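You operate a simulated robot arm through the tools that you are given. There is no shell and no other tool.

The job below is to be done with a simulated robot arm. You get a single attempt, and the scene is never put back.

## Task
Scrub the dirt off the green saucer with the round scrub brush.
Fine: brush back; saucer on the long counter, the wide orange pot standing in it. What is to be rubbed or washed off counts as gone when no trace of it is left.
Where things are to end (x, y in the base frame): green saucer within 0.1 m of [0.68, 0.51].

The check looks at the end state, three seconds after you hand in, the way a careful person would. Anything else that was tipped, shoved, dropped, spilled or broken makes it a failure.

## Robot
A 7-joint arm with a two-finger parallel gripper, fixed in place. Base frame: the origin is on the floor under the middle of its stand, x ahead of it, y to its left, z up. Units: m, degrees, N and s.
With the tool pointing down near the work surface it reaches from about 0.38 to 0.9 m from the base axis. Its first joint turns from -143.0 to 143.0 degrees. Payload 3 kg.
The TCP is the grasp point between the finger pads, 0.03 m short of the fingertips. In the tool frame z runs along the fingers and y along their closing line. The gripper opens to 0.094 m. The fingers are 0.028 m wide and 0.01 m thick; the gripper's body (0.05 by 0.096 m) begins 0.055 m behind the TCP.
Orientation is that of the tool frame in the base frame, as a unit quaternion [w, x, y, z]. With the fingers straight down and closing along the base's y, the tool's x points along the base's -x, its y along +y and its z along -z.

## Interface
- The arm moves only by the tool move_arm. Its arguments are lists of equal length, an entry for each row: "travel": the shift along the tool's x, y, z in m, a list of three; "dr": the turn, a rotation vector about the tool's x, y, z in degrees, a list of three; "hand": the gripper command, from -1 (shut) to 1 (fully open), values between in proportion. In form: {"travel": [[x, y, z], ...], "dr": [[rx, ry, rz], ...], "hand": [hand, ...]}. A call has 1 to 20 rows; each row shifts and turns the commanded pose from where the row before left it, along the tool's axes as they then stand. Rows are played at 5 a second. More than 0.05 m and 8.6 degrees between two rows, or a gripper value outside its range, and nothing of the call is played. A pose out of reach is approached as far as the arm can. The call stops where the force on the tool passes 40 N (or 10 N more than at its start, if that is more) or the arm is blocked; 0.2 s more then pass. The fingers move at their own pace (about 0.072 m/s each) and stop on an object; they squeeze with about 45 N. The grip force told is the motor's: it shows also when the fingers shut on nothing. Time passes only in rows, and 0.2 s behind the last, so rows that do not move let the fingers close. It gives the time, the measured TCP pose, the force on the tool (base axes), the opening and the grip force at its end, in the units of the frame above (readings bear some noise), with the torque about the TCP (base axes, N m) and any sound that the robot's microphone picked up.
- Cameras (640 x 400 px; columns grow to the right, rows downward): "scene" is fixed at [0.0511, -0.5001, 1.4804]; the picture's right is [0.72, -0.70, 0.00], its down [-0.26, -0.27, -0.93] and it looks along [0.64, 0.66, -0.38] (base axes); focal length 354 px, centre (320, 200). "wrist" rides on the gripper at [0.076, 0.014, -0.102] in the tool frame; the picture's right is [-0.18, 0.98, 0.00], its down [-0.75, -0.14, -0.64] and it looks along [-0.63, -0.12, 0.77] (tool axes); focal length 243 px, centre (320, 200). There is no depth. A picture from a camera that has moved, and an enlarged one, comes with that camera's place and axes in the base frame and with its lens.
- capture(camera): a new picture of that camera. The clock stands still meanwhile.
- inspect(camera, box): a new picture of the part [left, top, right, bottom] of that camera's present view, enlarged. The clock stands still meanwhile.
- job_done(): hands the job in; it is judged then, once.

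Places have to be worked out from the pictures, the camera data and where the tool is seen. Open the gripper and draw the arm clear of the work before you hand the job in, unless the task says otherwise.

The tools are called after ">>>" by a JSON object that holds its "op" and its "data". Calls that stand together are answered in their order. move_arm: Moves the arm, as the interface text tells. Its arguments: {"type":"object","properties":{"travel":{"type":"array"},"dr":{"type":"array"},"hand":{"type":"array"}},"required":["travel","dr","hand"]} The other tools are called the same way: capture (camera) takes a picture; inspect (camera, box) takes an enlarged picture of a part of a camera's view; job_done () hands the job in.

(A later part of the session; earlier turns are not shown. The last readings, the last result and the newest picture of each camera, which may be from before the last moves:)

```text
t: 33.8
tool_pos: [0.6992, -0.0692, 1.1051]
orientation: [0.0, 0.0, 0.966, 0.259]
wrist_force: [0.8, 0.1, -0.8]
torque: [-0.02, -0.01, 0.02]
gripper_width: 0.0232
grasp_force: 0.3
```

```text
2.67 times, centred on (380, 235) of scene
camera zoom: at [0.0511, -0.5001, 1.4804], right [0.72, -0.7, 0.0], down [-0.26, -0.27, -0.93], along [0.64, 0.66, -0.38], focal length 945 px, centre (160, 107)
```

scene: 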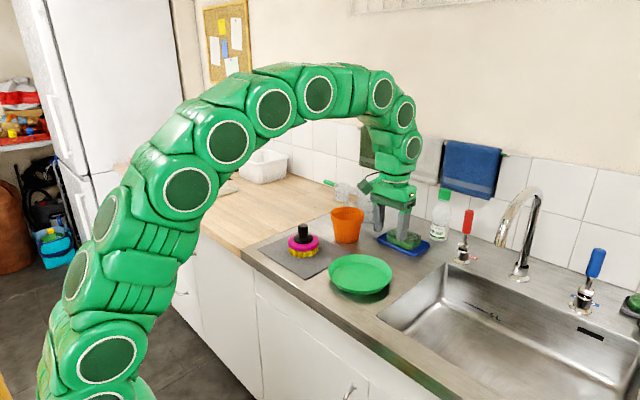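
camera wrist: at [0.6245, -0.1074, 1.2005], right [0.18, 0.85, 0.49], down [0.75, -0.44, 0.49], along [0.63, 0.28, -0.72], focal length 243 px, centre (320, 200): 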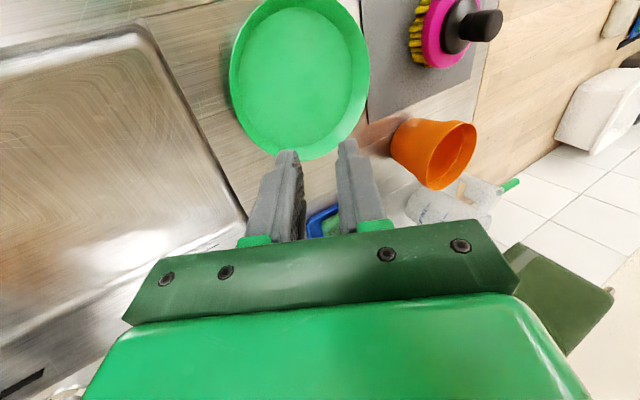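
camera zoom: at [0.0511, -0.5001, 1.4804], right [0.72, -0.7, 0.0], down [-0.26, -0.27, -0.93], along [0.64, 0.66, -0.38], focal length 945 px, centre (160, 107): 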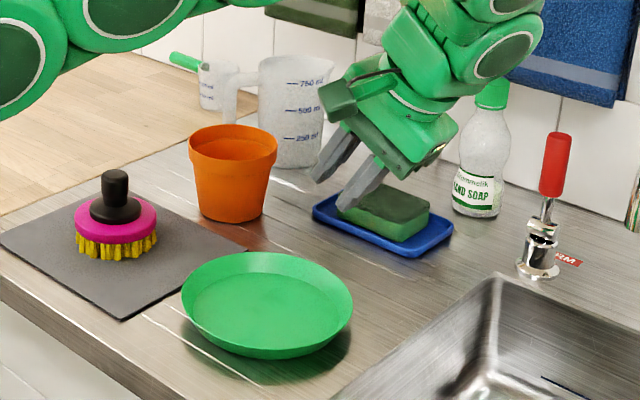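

The tilt is right (tool z = (0, 0.5, -0.87)). I move to a pre-approach point about 6 cm back along the finger direction from the rim grasp.

>>> {"op": "move_arm", "data": {"travel": [[-0.0008, -0.0229, 0.0196], [-0.0008, -0.0229, 0.0196], [-0.0008, -0.0229, 0.0196], [-0.0009, -0.0227, 0.0196], [0, 0, 0]], "dr": [[0, 0, 0], [0, 0, 0], [0, 0, 0], [0, 0, 0], [0, 0, 0]], "hand": [-0.5, -0.5, -0.5, -0.5, -0.5]}}

>>> {"op": "capture", "data": {"camera": "wrist"}}

>>> {"op": "inspect", "data": {"camera": "scene", "box": [320, 190, 440, 300]}}

```text
t: 35.0
tool_pos: [0.7026, -0.1099, 0.9921]
orientation: [0.0, 0.0, 0.966, 0.259]
wrist_force: [0.3, 0.1, 0.8]
torque: [-0.02, -0.01, 0.0]
gripper_width: 0.0235
grasp_force: 0.0
```

```text
taken
camera wrist: at [0.6277, -0.1473, 1.0877], right [0.18, 0.85, 0.49], down [0.75, -0.44, 0.48], along [0.63, 0.28, -0.72], focal length 243 px, centre (320, 200)
```

wrist: 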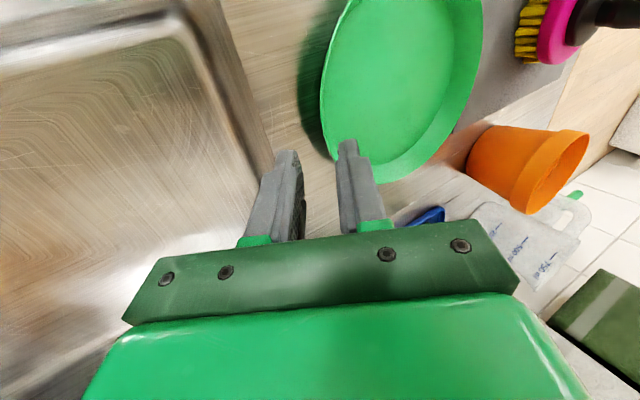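

```text
3.64 times, centred on (380, 245) of scene
camera zoom: at [0.0511, -0.5001, 1.4804], right [0.72, -0.7, 0.0], down [-0.26, -0.27, -0.93], along [0.64, 0.66, -0.38], focal length 1288 px, centre (102, 36)
```

zoom: 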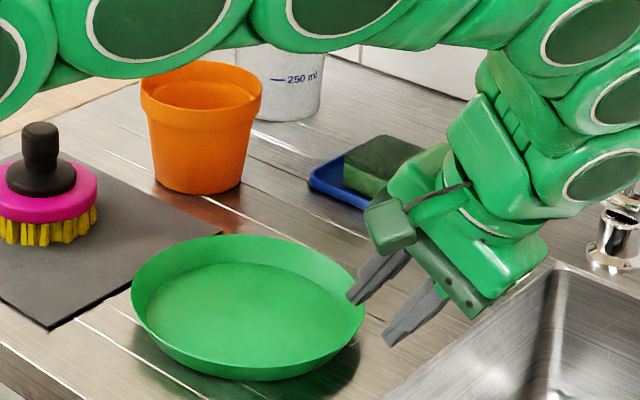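

I check the rim's position against the fingers in an enlarged wrist view before the final approach.

>>> {"op": "inspect", "data": {"camera": "wrist", "box": [240, 80, 440, 220]}}

```text
2.86 times, centred on (340, 150) of wrist
camera zoom: at [0.6277, -0.1473, 1.0877], right [0.18, 0.85, 0.49], down [0.75, -0.44, 0.48], along [0.63, 0.28, -0.72], focal length 693 px, centre (263, 343)
```

zoom: 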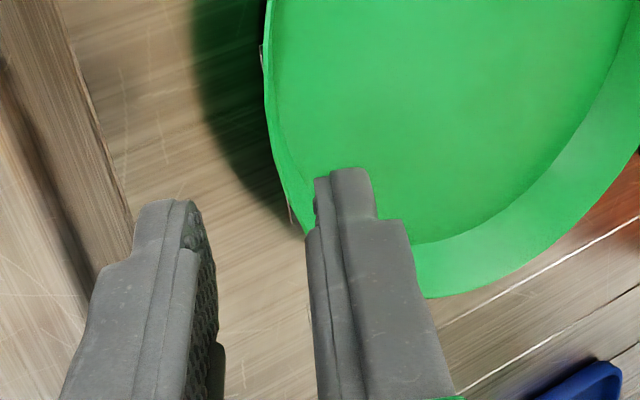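

The rim is where I computed it (within 2 mm). I advance 5 cm along the fingers with a slightly narrower opening, then look again.

>>> {"op": "move_arm", "data": {"travel": [[0, 0.0005, 0.015], [0, 0.0005, 0.015], [0, 0.0005, 0.01], [0, 0, 0.008], [0, 0, 0]], "dr": [[0, 0, 0], [0, 0, 0], [0, 0, 0], [0, 0, 0], [0, 0, 0]], "hand": [-0.58, -0.58, -0.58, -0.58, -0.58]}}

>>> {"op": "inspect", "data": {"camera": "wrist", "box": [240, 60, 440, 220]}}

>>> {"op": "inspect", "data": {"camera": "scene", "box": [340, 220, 420, 290]}}

```text
t: 36.2
tool_pos: [0.7018, -0.0843, 0.9485]
orientation: [0.0, 0.0, 0.966, 0.259]
wrist_force: [-0.1, -0.8, 2.9]
torque: [0.04, 0.04, 0.01]
gripper_width: 0.0204
grasp_force: 0.1
```

```text
2.50 times, centred on (340, 140) of wrist
camera zoom: at [0.6266, -0.1221, 1.0451], right [0.18, 0.85, 0.49], down [0.75, -0.44, 0.49], along [0.63, 0.28, -0.72], focal length 606 px, centre (270, 350)
```

zoom: 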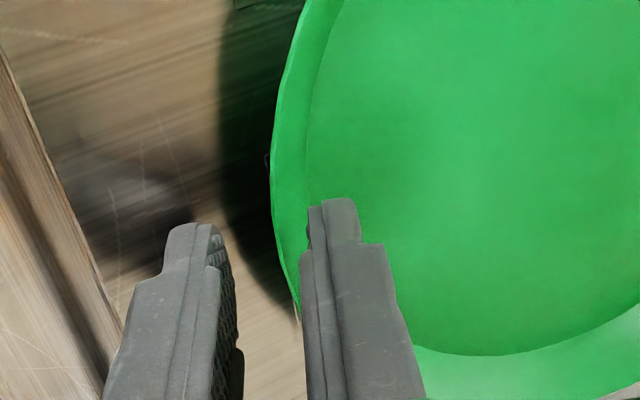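

```text
5.71 times, centred on (380, 255) of scene
camera zoom: at [0.0511, -0.5001, 1.4804], right [0.72, -0.7, 0.0], down [-0.26, -0.27, -0.93], along [0.64, 0.66, -0.38], focal length 2024 px, centre (-23, -114)
```

zoom: 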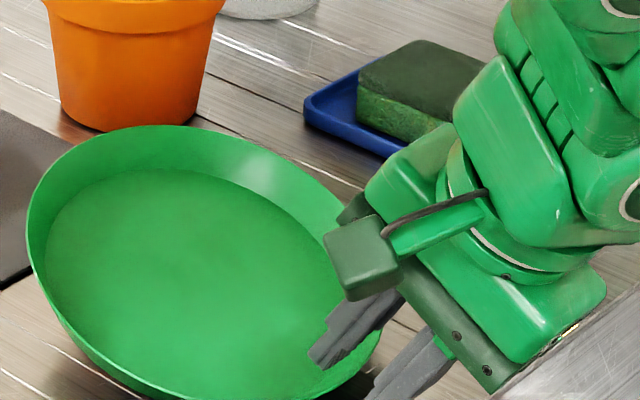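

A slight 2.9 N upward reading appeared; I hold still one row to see whether it is real contact.

>>> {"op": "move_arm", "data": {"travel": [[0, 0, 0], [0, 0, 0]], "dr": [[0, 0, 0], [0, 0, 0]], "hand": [-0.58, -0.58]}}

>>> {"op": "inspect", "data": {"camera": "scene", "box": [370, 250, 410, 285]}}

```text
t: 36.8
tool_pos: [0.7012, -0.0835, 0.9497]
orientation: [0.0, 0.0, 0.966, 0.26]
wrist_force: [0.1, 1.2, 2.8]
torque: [0.04, 0.02, 0.01]
gripper_width: 0.0203
grasp_force: 0.9
```

```text
11.43 times, centred on (390, 268) of scene
camera zoom: at [0.0511, -0.5001, 1.4804], right [0.72, -0.7, 0.0], down [-0.26, -0.27, -0.93], along [0.64, 0.66, -0.38], focal length 4048 px, centre (-480, -571)
```

zoom: 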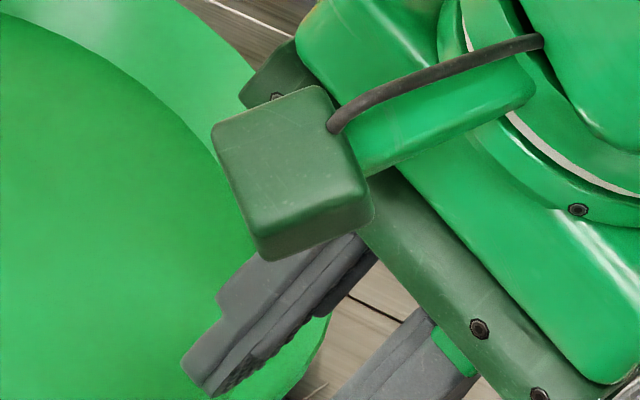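

The 2.8 N is steady, so something touches lightly. I look closely at both fingertips.

>>> {"op": "inspect", "data": {"camera": "wrist", "box": [265, 115, 375, 215]}}

>>> {"op": "capture", "data": {"camera": "wrist"}}

>>> {"op": "capture", "data": {"camera": "scene"}}

```text
4.00 times, centred on (320, 165) of wrist
camera zoom: at [0.6266, -0.1222, 1.0452], right [0.18, 0.85, 0.49], down [0.75, -0.44, 0.49], along [0.63, 0.28, -0.72], focal length 970 px, centre (320, 340)
```

zoom: 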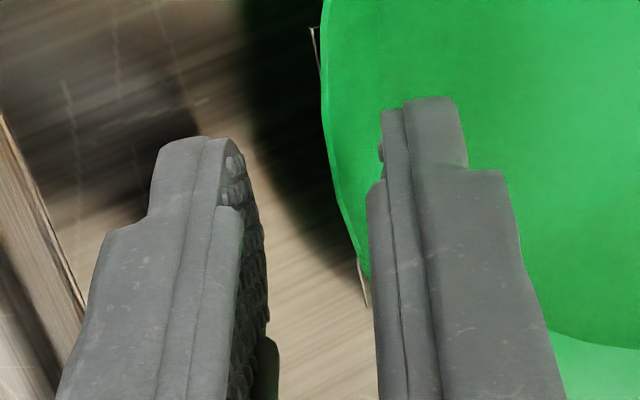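

```text
taken
camera wrist: at [0.6266, -0.1222, 1.0452], right [0.18, 0.85, 0.49], down [0.75, -0.44, 0.49], along [0.63, 0.28, -0.72], focal length 243 px, centre (320, 200)
```

wrist: 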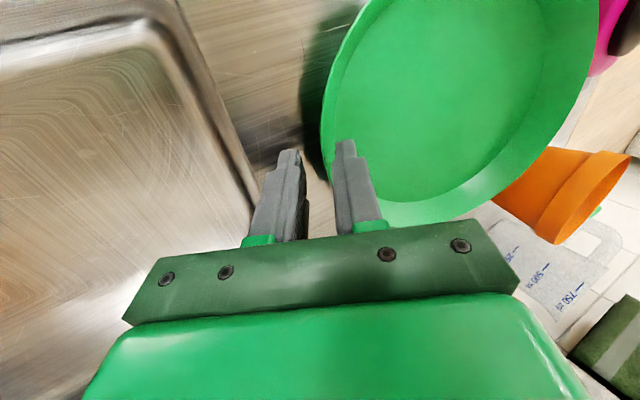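

```text
taken
```

scene: 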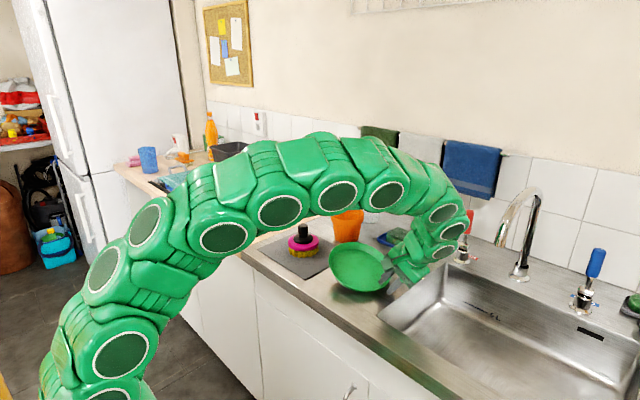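

From the picture there is clearance on both sides of the wall, so the cause is unclear. I back off 12 mm along the fingers and see if the reading vanishes.

>>> {"op": "move_arm", "data": {"travel": [[0, 0, -0.006], [0, 0, -0.006], [0, 0, 0], [0, 0, 0]], "dr": [[0, 0, 0], [0, 0, 0], [0, 0, 0], [0, 0, 0]], "hand": [-0.58, -0.58, -0.58, -0.58]}}

```text
t: 37.8
tool_pos: [0.7044, -0.0887, 0.9588]
orientation: [0.0, 0.0, 0.966, 0.259]
wrist_force: [-0.3, 0.2, -0.7]
torque: [-0.04, 0.03, 0.01]
gripper_width: 0.0195
grasp_force: 0.0
```

The reading vanished, so it was real contact. I advance again in 3 mm steps to find where it starts.

>>> {"op": "move_arm", "data": {"travel": [[0, 0, 0.003], [0, 0, 0.003], [0, 0, 0]], "dr": [[0, 0, 0], [0, 0, 0], [0, 0, 0]], "hand": [-0.58, -0.58, -0.58]}}

>>> {"op": "move_arm", "data": {"travel": [[0, 0, 0.003], [0, 0, 0]], "dr": [[0, 0, 0], [0, 0, 0]], "hand": [-0.58, -0.58]}}

>>> {"op": "move_arm", "data": {"travel": [[0, 0, 0.003], [0, 0, 0]], "dr": [[0, 0, 0], [0, 0, 0]], "hand": [-0.58, -0.58]}}

```text
t: 38.6
tool_pos: [0.7023, -0.0858, 0.9561]
orientation: [0.0, 0.0, 0.966, 0.26]
wrist_force: [0.0, -1.4, 0.2]
torque: [0.0, 0.0, 0.0]
gripper_width: 0.0198
grasp_force: 0.1
```

```text
t: 39.2
tool_pos: [0.7025, -0.0858, 0.9537]
orientation: [0.0, 0.0, 0.966, 0.259]
wrist_force: [0.3, -1.7, 7.7]
torque: [0.11, 0.03, 0.04]
gripper_width: 0.0207
grasp_force: 1.3
```

```text
t: 39.8
tool_pos: [0.7016, -0.084, 0.9507]
orientation: [0.0, 0.0, 0.966, 0.259]
wrist_force: [0.4, 0.5, 1.7]
torque: [0.09, 0.0, -0.02]
gripper_width: 0.0201
grasp_force: 0.5
```

The contact peaked (7.7 N) and then eased, like a fingertip catching the rim and slipping past. I look at the present state.

>>> {"op": "inspect", "data": {"camera": "wrist", "box": [265, 90, 375, 215]}}

>>> {"op": "inspect", "data": {"camera": "scene", "box": [325, 230, 415, 300]}}

```text
3.20 times, centred on (320, 152) of wrist
camera zoom: at [0.6267, -0.1216, 1.0461], right [0.18, 0.85, 0.49], down [0.75, -0.44, 0.49], along [0.63, 0.28, -0.72], focal length 776 px, centre (320, 352)
```

zoom: 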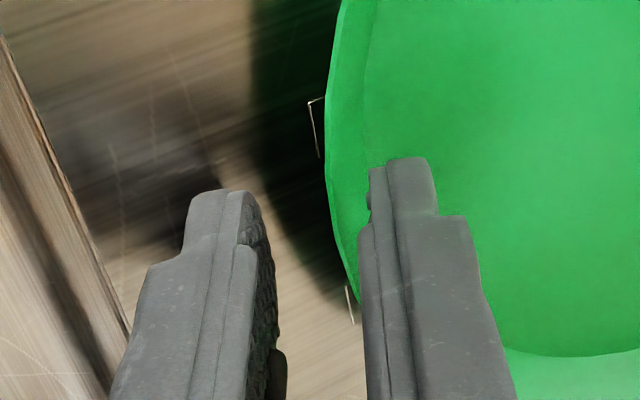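

```text
5.71 times, centred on (370, 265) of scene
camera zoom: at [0.0511, -0.5001, 1.4804], right [0.72, -0.7, 0.0], down [-0.26, -0.27, -0.93], along [0.64, 0.66, -0.38], focal length 2024 px, centre (34, -171)
```

zoom: 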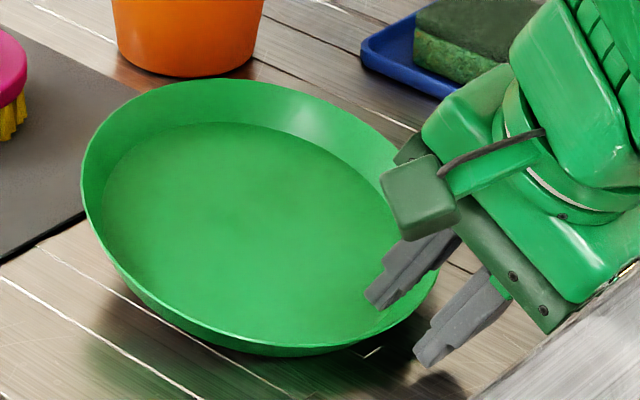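

The saucer is being tipped by the inner fingertip pressing on its rim side, so that approach is too tight. I back off slowly so that it settles flat again, and re-measure.

>>> {"op": "move_arm", "data": {"travel": [[0, 0, -0.002], [0, 0, -0.002], [0, 0, -0.002], [0, 0, -0.002], [0, 0, -0.004], [0, 0, -0.01], [0, 0, -0.02], [0, 0, -0.02], [0, 0, 0]], "dr": [[0, 0, 0], [0, 0, 0], [0, 0, 0], [0, 0, 0], [0, 0, 0], [0, 0, 0], [0, 0, 0], [0, 0, 0], [0, 0, 0]], "hand": [-0.58, -0.58, -0.58, -0.58, -0.58, -0.58, -0.5, -0.3, -0.2]}}

>>> {"op": "inspect", "data": {"camera": "scene", "box": [325, 230, 415, 300]}}

>>> {"op": "capture", "data": {"camera": "wrist"}}

```text
t: 41.8
tool_pos: [0.7024, -0.1152, 1.0038]
orientation: [0.0, 0.001, 0.966, 0.259]
wrist_force: [-0.5, 0.0, -0.7]
torque: [0.03, -0.03, 0.04]
gripper_width: 0.0376
grasp_force: 0.0
```

```text
5.71 times, centred on (370, 265) of scene
camera zoom: at [0.0511, -0.5001, 1.4804], right [0.72, -0.7, 0.0], down [-0.26, -0.27, -0.93], along [0.64, 0.66, -0.38], focal length 2024 px, centre (34, -171)
```

zoom: 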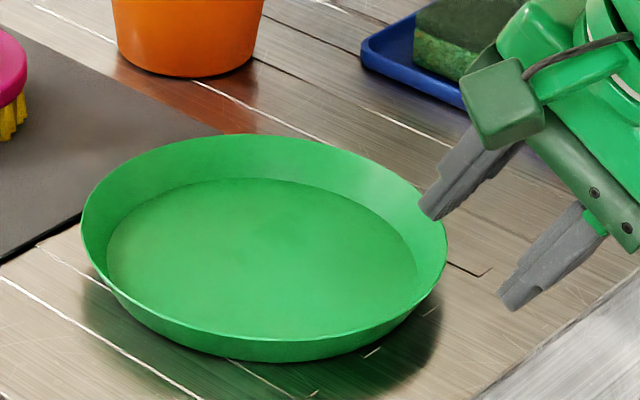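

```text
taken
camera wrist: at [0.6273, -0.1527, 1.1], right [0.18, 0.85, 0.49], down [0.75, -0.44, 0.49], along [0.63, 0.28, -0.72], focal length 243 px, centre (320, 200)
```

wrist: 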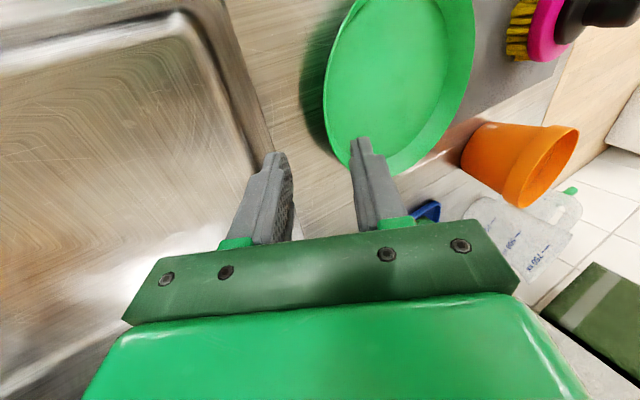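

The saucer settled flat, practically unmoved. I now come in with a wider opening (34 mm) and about 12 mm further inward, so the inner finger goes clear inside the wall.

>>> {"op": "move_arm", "data": {"travel": [[0.001, 0.0081, 0.0126], [0, 0, 0], [0, 0, 0.015], [0, 0, 0.015], [0, 0, 0.01], [0, 0, 0]], "dr": [[0, 0, 0], [0, 0, 0], [0, 0, 0], [0, 0, 0], [0, 0, 0], [0, 0, 0]], "hand": [-0.28, -0.28, -0.28, -0.28, -0.28, -0.28]}}

>>> {"op": "inspect", "data": {"camera": "wrist", "box": [240, 60, 440, 220]}}

>>> {"op": "inspect", "data": {"camera": "scene", "box": [325, 230, 415, 300]}}

```text
t: 43.2
tool_pos: [0.703, -0.0833, 0.9632]
orientation: [0.001, 0.0, 0.966, 0.258]
wrist_force: [-0.2, 0.5, -0.2]
torque: [0.03, -0.02, 0.03]
gripper_width: 0.0337
grasp_force: 0.1
```

```text
2.50 times, centred on (340, 140) of wrist
camera zoom: at [0.6272, -0.12, 1.0581], right [0.18, 0.85, 0.49], down [0.75, -0.44, 0.49], along [0.63, 0.28, -0.72], focal length 606 px, centre (270, 350)
```

zoom: 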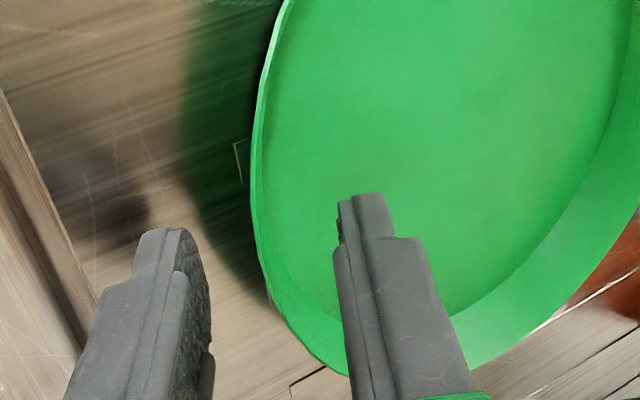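

```text
5.71 times, centred on (370, 265) of scene
camera zoom: at [0.0511, -0.5001, 1.4804], right [0.72, -0.7, 0.0], down [-0.26, -0.27, -0.93], along [0.64, 0.66, -0.38], focal length 2024 px, centre (34, -171)
```

zoom: 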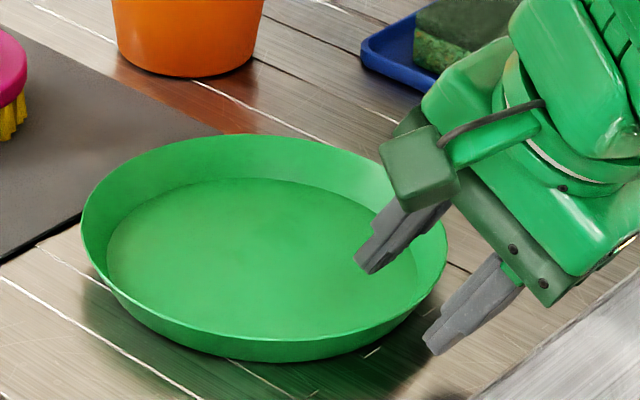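

Saucer flat, the wall is between the fingers with good room on both sides (about 13 mm outside, 17 mm inside). I advance 10 mm and read the force.

>>> {"op": "move_arm", "data": {"travel": [[0, 0, 0.005], [0, 0, 0.005], [0, 0, 0]], "dr": [[0, 0, 0], [0, 0, 0], [0, 0, 0]], "hand": [-0.28, -0.28, -0.28]}}

>>> {"op": "move_arm", "data": {"travel": [[0, 0, 0.003], [0, 0, 0.003], [0, 0, 0]], "dr": [[0, 0, 0], [0, 0, 0], [0, 0, 0]], "hand": [-0.28, -0.28, -0.28]}}

>>> {"op": "inspect", "data": {"camera": "scene", "box": [325, 230, 415, 300]}}

>>> {"op": "inspect", "data": {"camera": "wrist", "box": [240, 60, 440, 220]}}

```text
t: 44.0
tool_pos: [0.7021, -0.0772, 0.9544]
orientation: [0.0, 0.0, 0.966, 0.259]
wrist_force: [0.1, -0.6, 0.4]
torque: [0.03, 0.02, 0.0]
gripper_width: 0.0338
grasp_force: 0.1
```

```text
t: 44.8
tool_pos: [0.7009, -0.0747, 0.9492]
orientation: [0.001, 0.001, 0.966, 0.259]
wrist_force: [-7.5, -11.6, 18.8]
torque: [-0.59, 0.36, -0.09]
gripper_width: 0.0335
grasp_force: 0.1
```

```text
5.71 times, centred on (370, 265) of scene
camera zoom: at [0.0511, -0.5001, 1.4804], right [0.72, -0.7, 0.0], down [-0.26, -0.27, -0.93], along [0.64, 0.66, -0.38], focal length 2024 px, centre (34, -171)
```

zoom: 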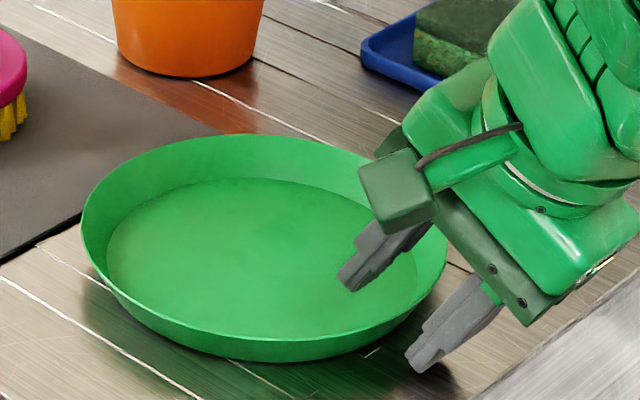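

```text
2.50 times, centred on (340, 140) of wrist
camera zoom: at [0.6258, -0.1122, 1.0453], right [0.18, 0.85, 0.49], down [0.75, -0.44, 0.49], along [0.63, 0.28, -0.72], focal length 606 px, centre (270, 350)
```

zoom: 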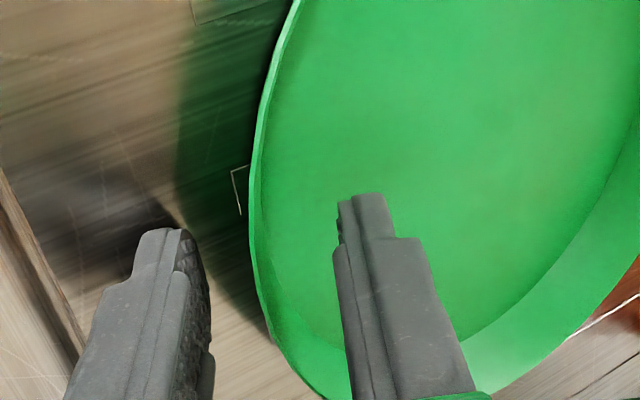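

The outer fingertip has touched the counter (19 N, force at its tip), the saucer is unmoved. I back off 3 mm, narrow the opening (which lifts the outer fingertip), and read again.

>>> {"op": "move_arm", "data": {"travel": [[0, 0, -0.002], [0, 0, -0.002], [0, 0, 0], [0, 0, 0], [0, 0, 0]], "dr": [[0, 0, 0], [0, 0, 0], [0, 0, 0], [0, 0, 0], [0, 0, 0]], "hand": [-0.28, -0.28, -0.45, -0.5, -0.5]}}

>>> {"op": "move_arm", "data": {"travel": [[0, 0, 0.002], [0, 0, 0.002], [0, 0, 0]], "dr": [[0, 0, 0], [0, 0, 0], [0, 0, 0]], "hand": [-0.5, -0.5, -0.5]}}

>>> {"op": "inspect", "data": {"camera": "scene", "box": [325, 230, 415, 300]}}

>>> {"op": "inspect", "data": {"camera": "wrist", "box": [240, 60, 440, 220]}}

```text
t: 46.0
tool_pos: [0.7019, -0.0769, 0.9528]
orientation: [0.0, 0.0, 0.966, 0.259]
wrist_force: [-0.2, -0.4, -0.5]
torque: [0.02, -0.01, 0.02]
gripper_width: 0.0235
grasp_force: 0.2
```

```text
t: 46.8
tool_pos: [0.7013, -0.0731, 0.9487]
orientation: [0.0, 0.0, 0.966, 0.26]
wrist_force: [0.2, -0.5, -0.5]
torque: [-0.02, -0.03, 0.02]
gripper_width: 0.0233
grasp_force: 0.1
```

```text
5.71 times, centred on (370, 265) of scene
camera zoom: at [0.0511, -0.5001, 1.4804], right [0.72, -0.7, 0.0], down [-0.26, -0.27, -0.93], along [0.64, 0.66, -0.38], focal length 2024 px, centre (34, -171)
```

zoom: 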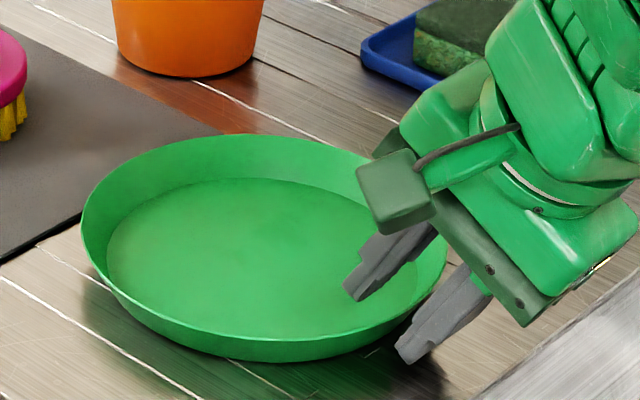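

```text
2.50 times, centred on (340, 140) of wrist
camera zoom: at [0.626, -0.1111, 1.0444], right [0.18, 0.85, 0.49], down [0.75, -0.44, 0.49], along [0.63, 0.28, -0.72], focal length 606 px, centre (270, 350)
```

zoom: 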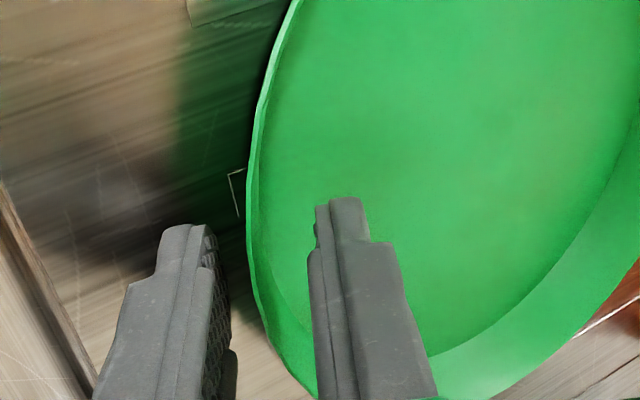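

No contact now and the wall sits between the fingers. I advance 1.5 mm more and close gently.

>>> {"op": "move_arm", "data": {"travel": [[0, -0.001, 0.0015], [0, 0, 0], [0, 0, 0], [0, 0, 0], [0, 0, 0], [0, 0, 0]], "dr": [[0, 0, 0], [0, 0, 0], [0, 0, 0], [0, 0, 0], [0, 0, 0], [0, 0, 0]], "hand": [-0.5, -0.65, -0.8, -1, -1, -1]}}

>>> {"op": "inspect", "data": {"camera": "scene", "box": [325, 230, 415, 300]}}

>>> {"op": "inspect", "data": {"camera": "wrist", "box": [240, 60, 440, 220]}}

```text
t: 48.2
tool_pos: [0.7015, -0.0731, 0.9461]
orientation: [0.0, -0.001, 0.966, 0.259]
wrist_force: [2.2, 1.5, 12.6]
torque: [0.67, 0.63, -0.23]
gripper_width: 0.0068
grasp_force: 40.7
```

```text
5.71 times, centred on (370, 265) of scene
camera zoom: at [0.0511, -0.5001, 1.4804], right [0.72, -0.7, 0.0], down [-0.26, -0.27, -0.93], along [0.64, 0.66, -0.38], focal length 2024 px, centre (34, -171)
```

zoom: 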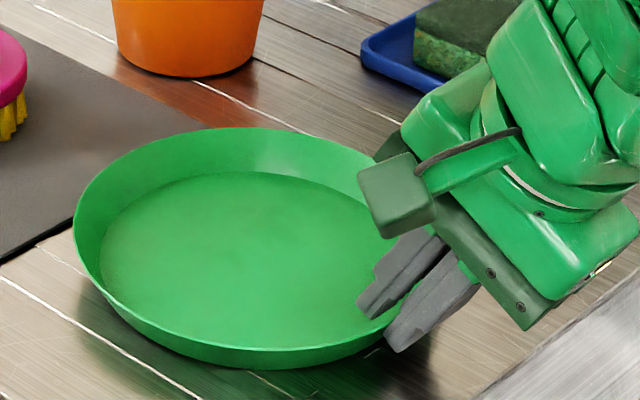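

```text
2.50 times, centred on (340, 140) of wrist
camera zoom: at [0.6261, -0.1116, 1.0428], right [0.18, 0.85, 0.49], down [0.75, -0.44, 0.49], along [0.63, 0.28, -0.72], focal length 606 px, centre (270, 350)
```

zoom: 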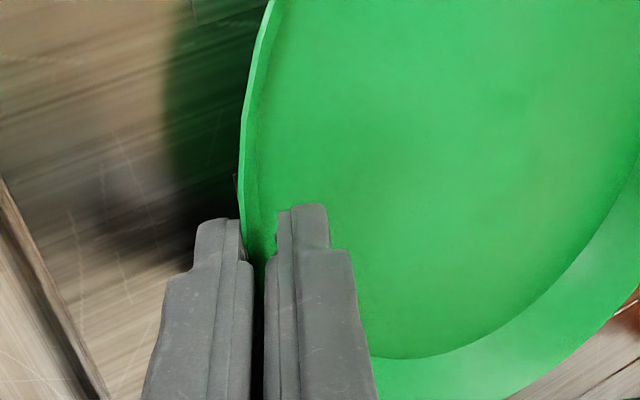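

The rim is gripped (opening 6.8 mm, ~41 N). I lift slowly 2.5 cm and check how the saucer hangs.

>>> {"op": "move_arm", "data": {"travel": [[0, 0.0025, -0.0043], [0, 0.0025, -0.0043], [0, 0.0025, -0.0043], [0, 0.005, -0.0087], [0, 0, 0]], "dr": [[0, 0, 0], [0, 0, 0], [0, 0, 0], [0, 0, 0], [0, 0, 0]], "hand": [-1, -1, -1, -1, -1]}}

>>> {"op": "inspect", "data": {"camera": "scene", "box": [320, 215, 420, 300]}}

>>> {"op": "inspect", "data": {"camera": "wrist", "box": [240, 60, 440, 220]}}

```text
t: 49.4
tool_pos: [0.7014, -0.0742, 0.9708]
orientation: [0.0, -0.001, 0.966, 0.258]
wrist_force: [0.1, -0.3, -0.5]
torque: [-0.03, -0.03, -0.04]
gripper_width: 0.0064
grasp_force: 41.0
```

```text
4.71 times, centred on (370, 258) of scene
camera zoom: at [0.0511, -0.5001, 1.4804], right [0.72, -0.7, 0.0], down [-0.26, -0.27, -0.93], along [0.64, 0.66, -0.38], focal length 1667 px, centre (85, -71)
```

zoom: 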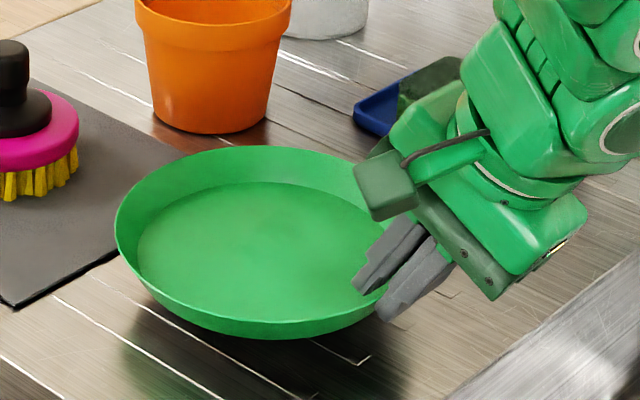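

```text
2.50 times, centred on (340, 140) of wrist
camera zoom: at [0.6263, -0.111, 1.0675], right [0.18, 0.85, 0.49], down [0.75, -0.44, 0.49], along [0.63, 0.28, -0.72], focal length 606 px, centre (270, 350)
```

zoom: 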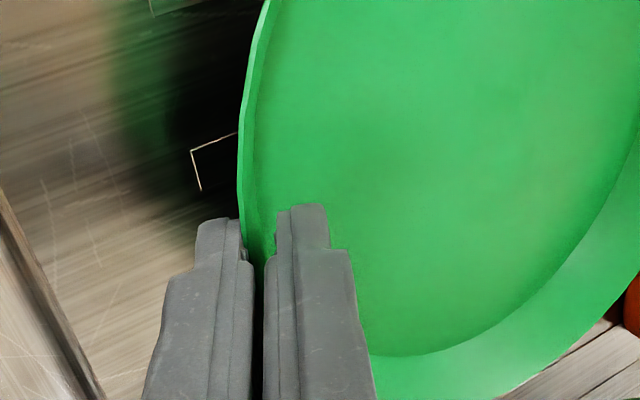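

The saucer hangs nearly level and light. I lift it to clear the brush (TCP z ≈ 1.10).

>>> {"op": "move_arm", "data": {"travel": [[0, 0.0125, -0.0217], [0, 0.0175, -0.0303], [0, 0.0175, -0.0303], [0, 0.0175, -0.0303], [0, 0, 0]], "dr": [[0, 0, 0], [0, 0, 0], [0, 0, 0], [0, 0, 0], [0, 0, 0]], "hand": [-1, -1, -1, -1, -1]}}

>>> {"op": "capture", "data": {"camera": "scene"}}

```text
t: 50.6
tool_pos: [0.703, -0.0741, 1.1034]
orientation: [0.0, 0.0, 0.966, 0.258]
wrist_force: [0.8, 0.0, -0.6]
torque: [-0.05, -0.01, 0.02]
gripper_width: 0.0065
grasp_force: 40.6
```

```text
taken
```

scene: 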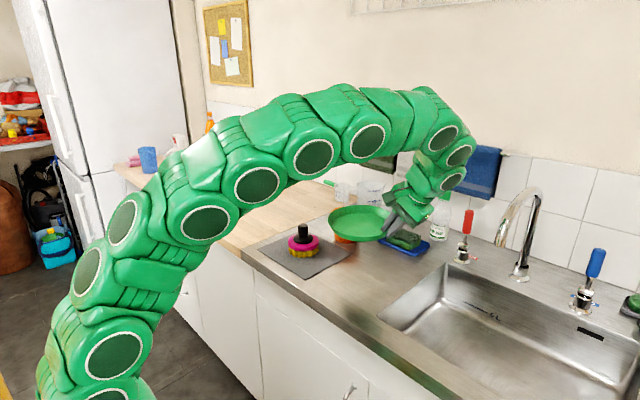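

The saucer is at safe height, held steadily. I carry it toward +y, first half of the way.

>>> {"op": "move_arm", "data": {"travel": [[0.0018, 0.026, 0.015], [0.0018, 0.0346, 0.02], [0.0018, 0.0346, 0.02], [0.0018, 0.0346, 0.02], [0.0018, 0.0346, 0.02], [0.0018, 0.0346, 0.02], [0, 0, 0]], "dr": [[0, 0, 0], [0, 0, 0], [0, 0, 0], [0, 0, 0], [0, 0, 0], [0, 0, 0], [0, 0, 0]], "hand": [-1, -1, -1, -1, -1, -1, -1]}}

>>> {"op": "capture", "data": {"camera": "scene"}}

```text
t: 52.2
tool_pos: [0.6911, 0.1584, 1.1003]
orientation: [0.0, 0.0, 0.966, 0.258]
wrist_force: [0.2, -0.4, -0.3]
torque: [-0.04, -0.01, -0.01]
gripper_width: 0.0062
grasp_force: 40.7
```

```text
taken
```

scene: 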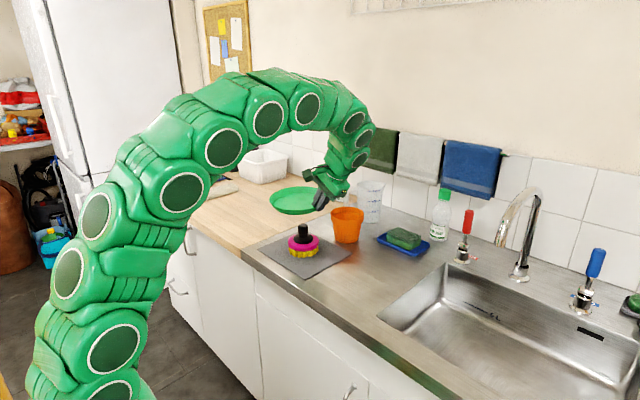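

Going well. I carry it the rest of the way so that the saucer's centre comes over about (0.68, 0.51).

>>> {"op": "move_arm", "data": {"travel": [[0.0016, 0.0346, 0.02], [0.0016, 0.0346, 0.02], [0.0016, 0.0346, 0.02], [0.0016, 0.0346, 0.02], [0.0016, 0.0346, 0.02], [0.0016, 0.0346, 0.02], [0, 0.0143, 0.0083], [0, 0, 0]], "dr": [[0, 0, 0], [0, 0, 0], [0, 0, 0], [0, 0, 0], [0, 0, 0], [0, 0, 0], [0, 0, 0], [0, 0, 0]], "hand": [-1, -1, -1, -1, -1, -1, -1, -1]}}

>>> {"op": "capture", "data": {"camera": "scene"}}

>>> {"op": "capture", "data": {"camera": "wrist"}}

```text
t: 54.0
tool_pos: [0.6806, 0.41, 1.0987]
orientation: [0.0, 0.0, 0.966, 0.259]
wrist_force: [0.6, -0.4, 0.1]
torque: [-0.06, 0.02, 0.0]
gripper_width: 0.006
grasp_force: 40.7
```

```text
taken
```

scene: 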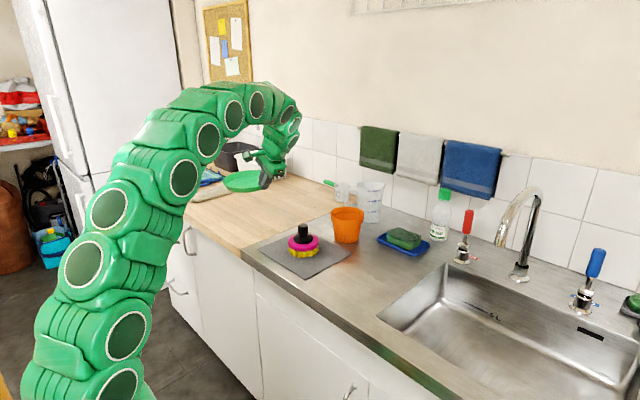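

```text
taken
camera wrist: at [0.606, 0.3733, 1.1954], right [0.18, 0.85, 0.49], down [0.75, -0.44, 0.49], along [0.63, 0.28, -0.72], focal length 243 px, centre (320, 200)
```

wrist: 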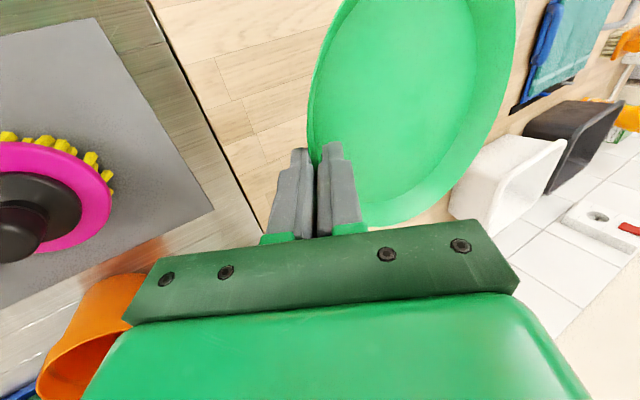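

The saucer is over the free wooden counter. I zoom in to check how level it hangs before lowering.

>>> {"op": "inspect", "data": {"camera": "scene", "box": [210, 140, 310, 220]}}

```text
5.00 times, centred on (260, 180) of scene
camera zoom: at [0.0511, -0.5001, 1.4804], right [0.72, -0.7, 0.0], down [-0.26, -0.27, -0.93], along [0.64, 0.66, -0.38], focal length 1771 px, centre (620, 300)
```

zoom: 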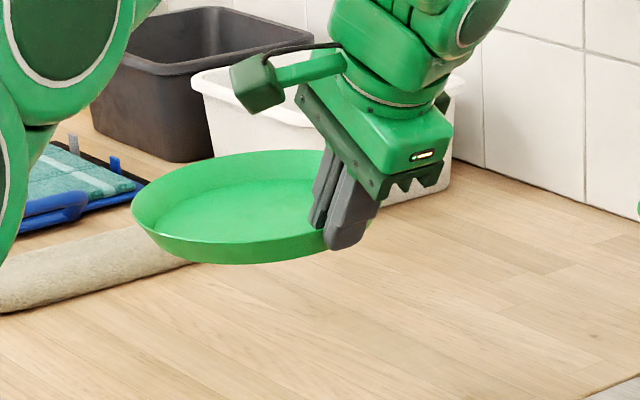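

It hangs with the far side just slightly low (a few degrees). I lower it to about 2 cm above the wood.

>>> {"op": "move_arm", "data": {"travel": [[0, -0.0133, 0.023], [0, -0.0133, 0.023], [0, -0.0133, 0.023], [0, -0.0133, 0.023], [0, -0.01, 0.0173], [0, 0, 0]], "dr": [[0, 0, 0], [0, 0, 0], [0, 0, 0], [0, 0, 0], [0, 0, 0], [0, 0, 0]], "hand": [-1, -1, -1, -1, -1, -1]}}

>>> {"op": "inspect", "data": {"camera": "scene", "box": [210, 160, 310, 250]}}

>>> {"op": "capture", "data": {"camera": "wrist"}}

```text
t: 55.4
tool_pos: [0.6807, 0.4117, 0.9761]
orientation: [0.0, 0.0, 0.966, 0.259]
wrist_force: [0.1, 0.6, -0.5]
torque: [-0.05, -0.01, 0.01]
gripper_width: 0.0063
grasp_force: 39.9
```

```text
4.44 times, centred on (260, 205) of scene
camera zoom: at [0.0511, -0.5001, 1.4804], right [0.72, -0.7, 0.0], down [-0.26, -0.27, -0.93], along [0.64, 0.66, -0.38], focal length 1574 px, centre (587, 178)
```

zoom: 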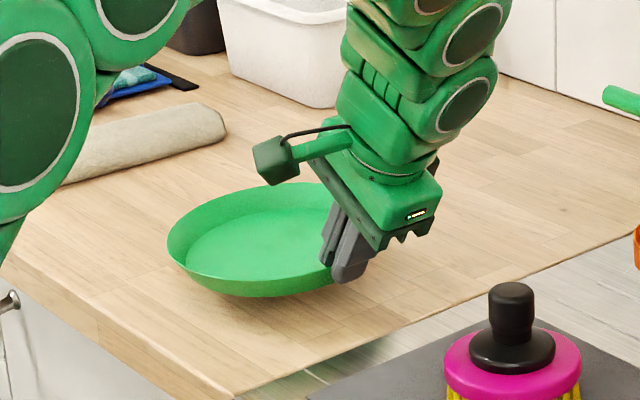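

```text
taken
camera wrist: at [0.6049, 0.3743, 1.0719], right [0.18, 0.85, 0.49], down [0.75, -0.44, 0.49], along [0.63, 0.28, -0.72], focal length 243 px, centre (320, 200)
```

wrist: 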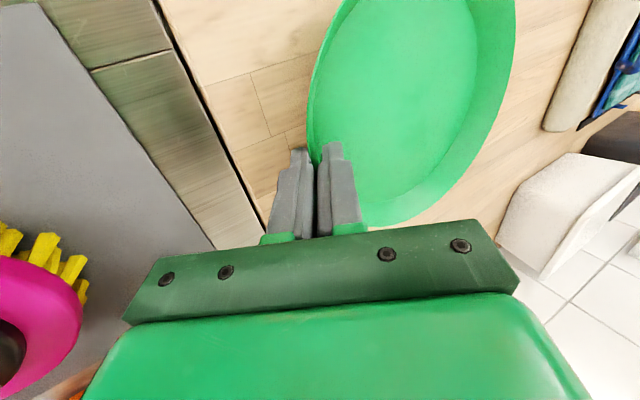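

Free space all around. I lower by 4 mm steps, watching the force.

>>> {"op": "move_arm", "data": {"travel": [[0, -0.002, 0.0035], [0, -0.002, 0.0035], [0, -0.002, 0.0035], [0, 0, 0]], "dr": [[0, 0, 0], [0, 0, 0], [0, 0, 0], [0, 0, 0]], "hand": [-1, -1, -1, -1]}}

>>> {"op": "move_arm", "data": {"travel": [[0, -0.001, 0.0017], [0, -0.001, 0.0017], [0, 0, 0]], "dr": [[0, 0, 0], [0, 0, 0], [0, 0, 0]], "hand": [-1, -1, -1]}}

```text
t: 56.4
tool_pos: [0.6804, 0.4127, 0.9634]
orientation: [0.0, -0.001, 0.966, 0.259]
wrist_force: [1.0, 0.0, -0.5]
torque: [-0.06, 0.01, 0.01]
gripper_width: 0.0063
grasp_force: 40.1
```

```text
t: 57.2
tool_pos: [0.6802, 0.4118, 0.9588]
orientation: [0.0, 0.0, 0.966, 0.259]
wrist_force: [0.2, 0.0, -0.9]
torque: [-0.04, -0.02, 0.01]
gripper_width: 0.0062
grasp_force: 41.0
```

No contact at z ≈ 0.960. I keep lowering 2 mm at a time.

>>> {"op": "move_arm", "data": {"travel": [[0, -0.001, 0.0017], [0, -0.001, 0.0017], [0, 0, 0]], "dr": [[0, 0, 0], [0, 0, 0], [0, 0, 0]], "hand": [-1, -1, -1]}}

>>> {"op": "inspect", "data": {"camera": "scene", "box": [220, 180, 310, 250]}}

```text
t: 58.0
tool_pos: [0.6806, 0.411, 0.9549]
orientation: [0.0, 0.0, 0.966, 0.259]
wrist_force: [-0.5, 0.9, -0.2]
torque: [-0.07, -0.02, -0.02]
gripper_width: 0.006
grasp_force: 40.9
```

```text
5.71 times, centred on (265, 215) of scene
camera zoom: at [0.0511, -0.5001, 1.4804], right [0.72, -0.7, 0.0], down [-0.26, -0.27, -0.93], along [0.64, 0.66, -0.38], focal length 2024 px, centre (634, 114)
```

zoom: 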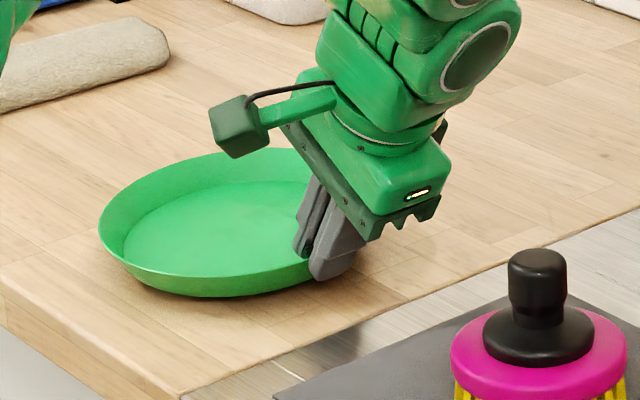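

Still hanging just above the wood. I lower further in small steps.

>>> {"op": "move_arm", "data": {"travel": [[0, -0.001, 0.0017], [0, -0.0005, 0.0009], [0, 0, 0]], "dr": [[0, 0, 0], [0, 0, 0], [0, 0, 0]], "hand": [-1, -1, -1]}}

>>> {"op": "move_arm", "data": {"travel": [[0, -0.0005, 0.0009], [0, -0.0005, 0.0009], [0, 0, 0]], "dr": [[0, 0, 0], [0, 0, 0], [0, 0, 0]], "hand": [-1, -1, -1]}}

```text
t: 58.8
tool_pos: [0.6803, 0.4121, 0.9534]
orientation: [0.0, 0.0, 0.966, 0.259]
wrist_force: [0.7, 0.1, -0.1]
torque: [-0.05, -0.02, 0.03]
gripper_width: 0.0063
grasp_force: 40.3
```

```text
t: 59.6
tool_pos: [0.6809, 0.4125, 0.9495]
orientation: [-0.001, 0.0, 0.966, 0.258]
wrist_force: [-0.1, 0.3, 1.1]
torque: [0.08, 0.14, 0.1]
gripper_width: 0.0059
grasp_force: 40.5
```

The torque changed, so the saucer's far edge is touching. I lower a bit more so the near side gets close to the wood too.

>>> {"op": "move_arm", "data": {"travel": [[0, -0.0005, 0.0009], [0, -0.0005, 0.0009], [0, 0, 0]], "dr": [[0, 0, 0], [0, 0, 0], [0, 0, 0]], "hand": [-1, -1, -1]}}

>>> {"op": "inspect", "data": {"camera": "scene", "box": [220, 190, 300, 250]}}

```text
t: 60.4
tool_pos: [0.6809, 0.4123, 0.949]
orientation: [-0.001, -0.001, 0.966, 0.258]
wrist_force: [-2.1, 0.1, 8.4]
torque: [0.63, 0.74, 0.11]
gripper_width: 0.0062
grasp_force: 40.5
```

```text
6.67 times, centred on (260, 220) of scene
camera zoom: at [0.0511, -0.5001, 1.4804], right [0.72, -0.7, 0.0], down [-0.26, -0.27, -0.93], along [0.64, 0.66, -0.38], focal length 2362 px, centre (720, 67)
```

zoom: 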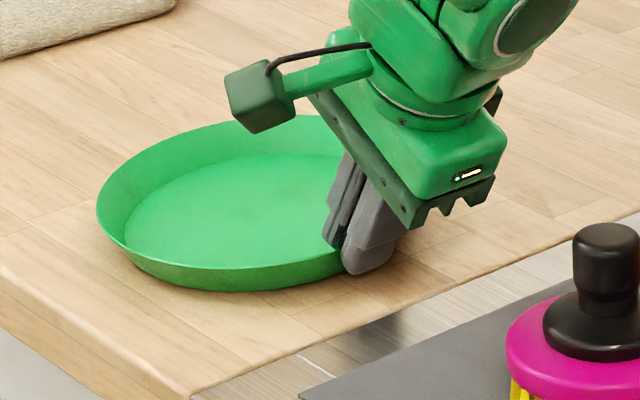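

8 N from the saucer's front edge resting on the wood, so it is down with a small tilt. I open the fingers gently just enough to free the rim.

>>> {"op": "move_arm", "data": {"travel": [[0, 0, 0], [0, 0, 0], [0, 0, 0], [0, 0, 0], [0, 0, 0], [0, 0, 0]], "dr": [[0, 0, 0], [0, 0, 0], [0, 0, 0], [0, 0, 0], [0, 0, 0], [0, 0, 0]], "hand": [-0.85, -0.8, -0.75, -0.7, -0.65, -0.6]}}

>>> {"op": "inspect", "data": {"camera": "scene", "box": [220, 190, 300, 250]}}

>>> {"op": "inspect", "data": {"camera": "wrist", "box": [240, 60, 440, 220]}}

```text
t: 61.8
tool_pos: [0.6817, 0.4127, 0.9473]
orientation: [0.0, 0.0, 0.966, 0.259]
wrist_force: [0.3, -0.3, 0.2]
torque: [-0.02, -0.01, 0.02]
gripper_width: 0.0186
grasp_force: 0.1
```

```text
6.67 times, centred on (260, 220) of scene
camera zoom: at [0.0511, -0.5001, 1.4804], right [0.72, -0.7, 0.0], down [-0.26, -0.27, -0.93], along [0.64, 0.66, -0.38], focal length 2362 px, centre (720, 67)
```

zoom: 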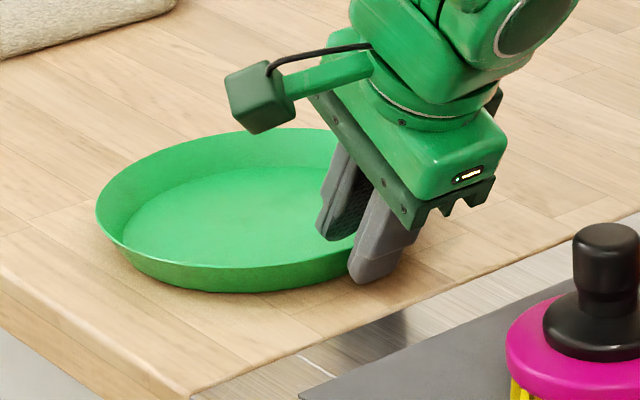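

```text
2.50 times, centred on (340, 140) of wrist
camera zoom: at [0.6057, 0.3743, 1.0436], right [0.18, 0.85, 0.49], down [0.75, -0.44, 0.49], along [0.63, 0.28, -0.72], focal length 606 px, centre (270, 350)
```

zoom: 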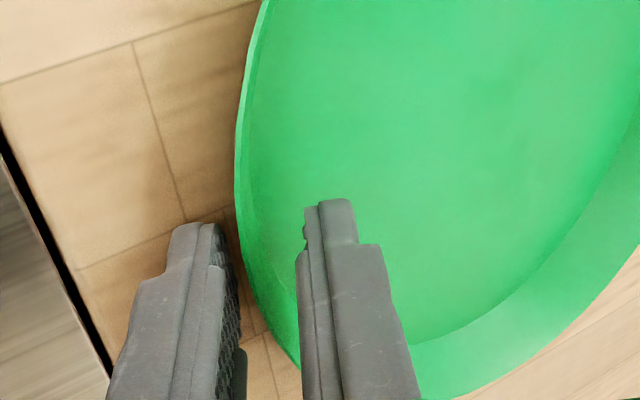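

The saucer lies flat on the wood and the fingers are free. I shift slightly outward and withdraw along the finger direction.

>>> {"op": "move_arm", "data": {"travel": [[0, -0.0025, -0.002], [0, 0, -0.004], [0, 0, -0.006], [0, 0, -0.015], [0, 0, -0.025], [0, 0, -0.03], [0, 0, 0]], "dr": [[0, 0, 0], [0, 0, 0], [0, 0, 0], [0, 0, 0], [0, 0, 0], [0, 0, 0], [0, 0, 0]], "hand": [-0.6, -0.6, -0.6, -0.6, -0.6, -0.4, 0]}}

>>> {"op": "inspect", "data": {"camera": "scene", "box": [215, 180, 305, 250]}}

>>> {"op": "capture", "data": {"camera": "wrist"}}

```text
t: 63.4
tool_pos: [0.6805, 0.3711, 1.0176]
orientation: [0.0, 0.0, 0.966, 0.258]
wrist_force: [0.5, 0.6, -0.1]
torque: [-0.03, 0.01, 0.0]
gripper_width: 0.0469
grasp_force: 0.1
```

```text
5.71 times, centred on (260, 215) of scene
camera zoom: at [0.0511, -0.5001, 1.4804], right [0.72, -0.7, 0.0], down [-0.26, -0.27, -0.93], along [0.64, 0.66, -0.38], focal length 2024 px, centre (663, 114)
```

zoom: 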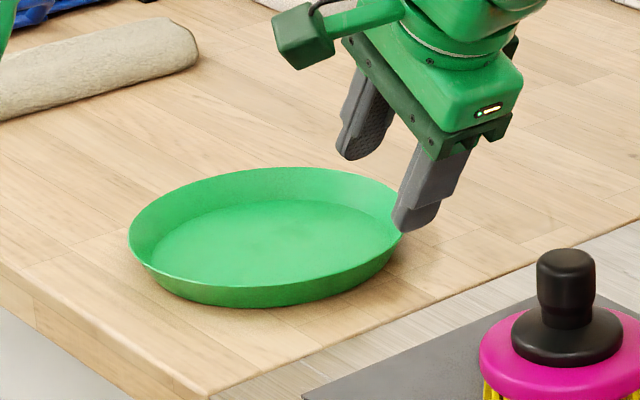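

```text
taken
camera wrist: at [0.6053, 0.3333, 1.1146], right [0.18, 0.85, 0.49], down [0.75, -0.44, 0.49], along [0.63, 0.28, -0.72], focal length 243 px, centre (320, 200)
```

wrist: 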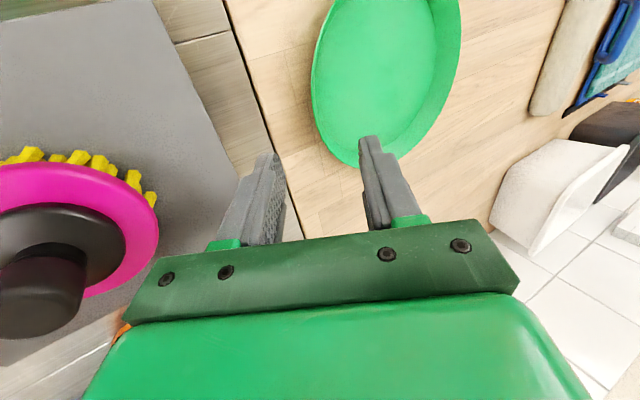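

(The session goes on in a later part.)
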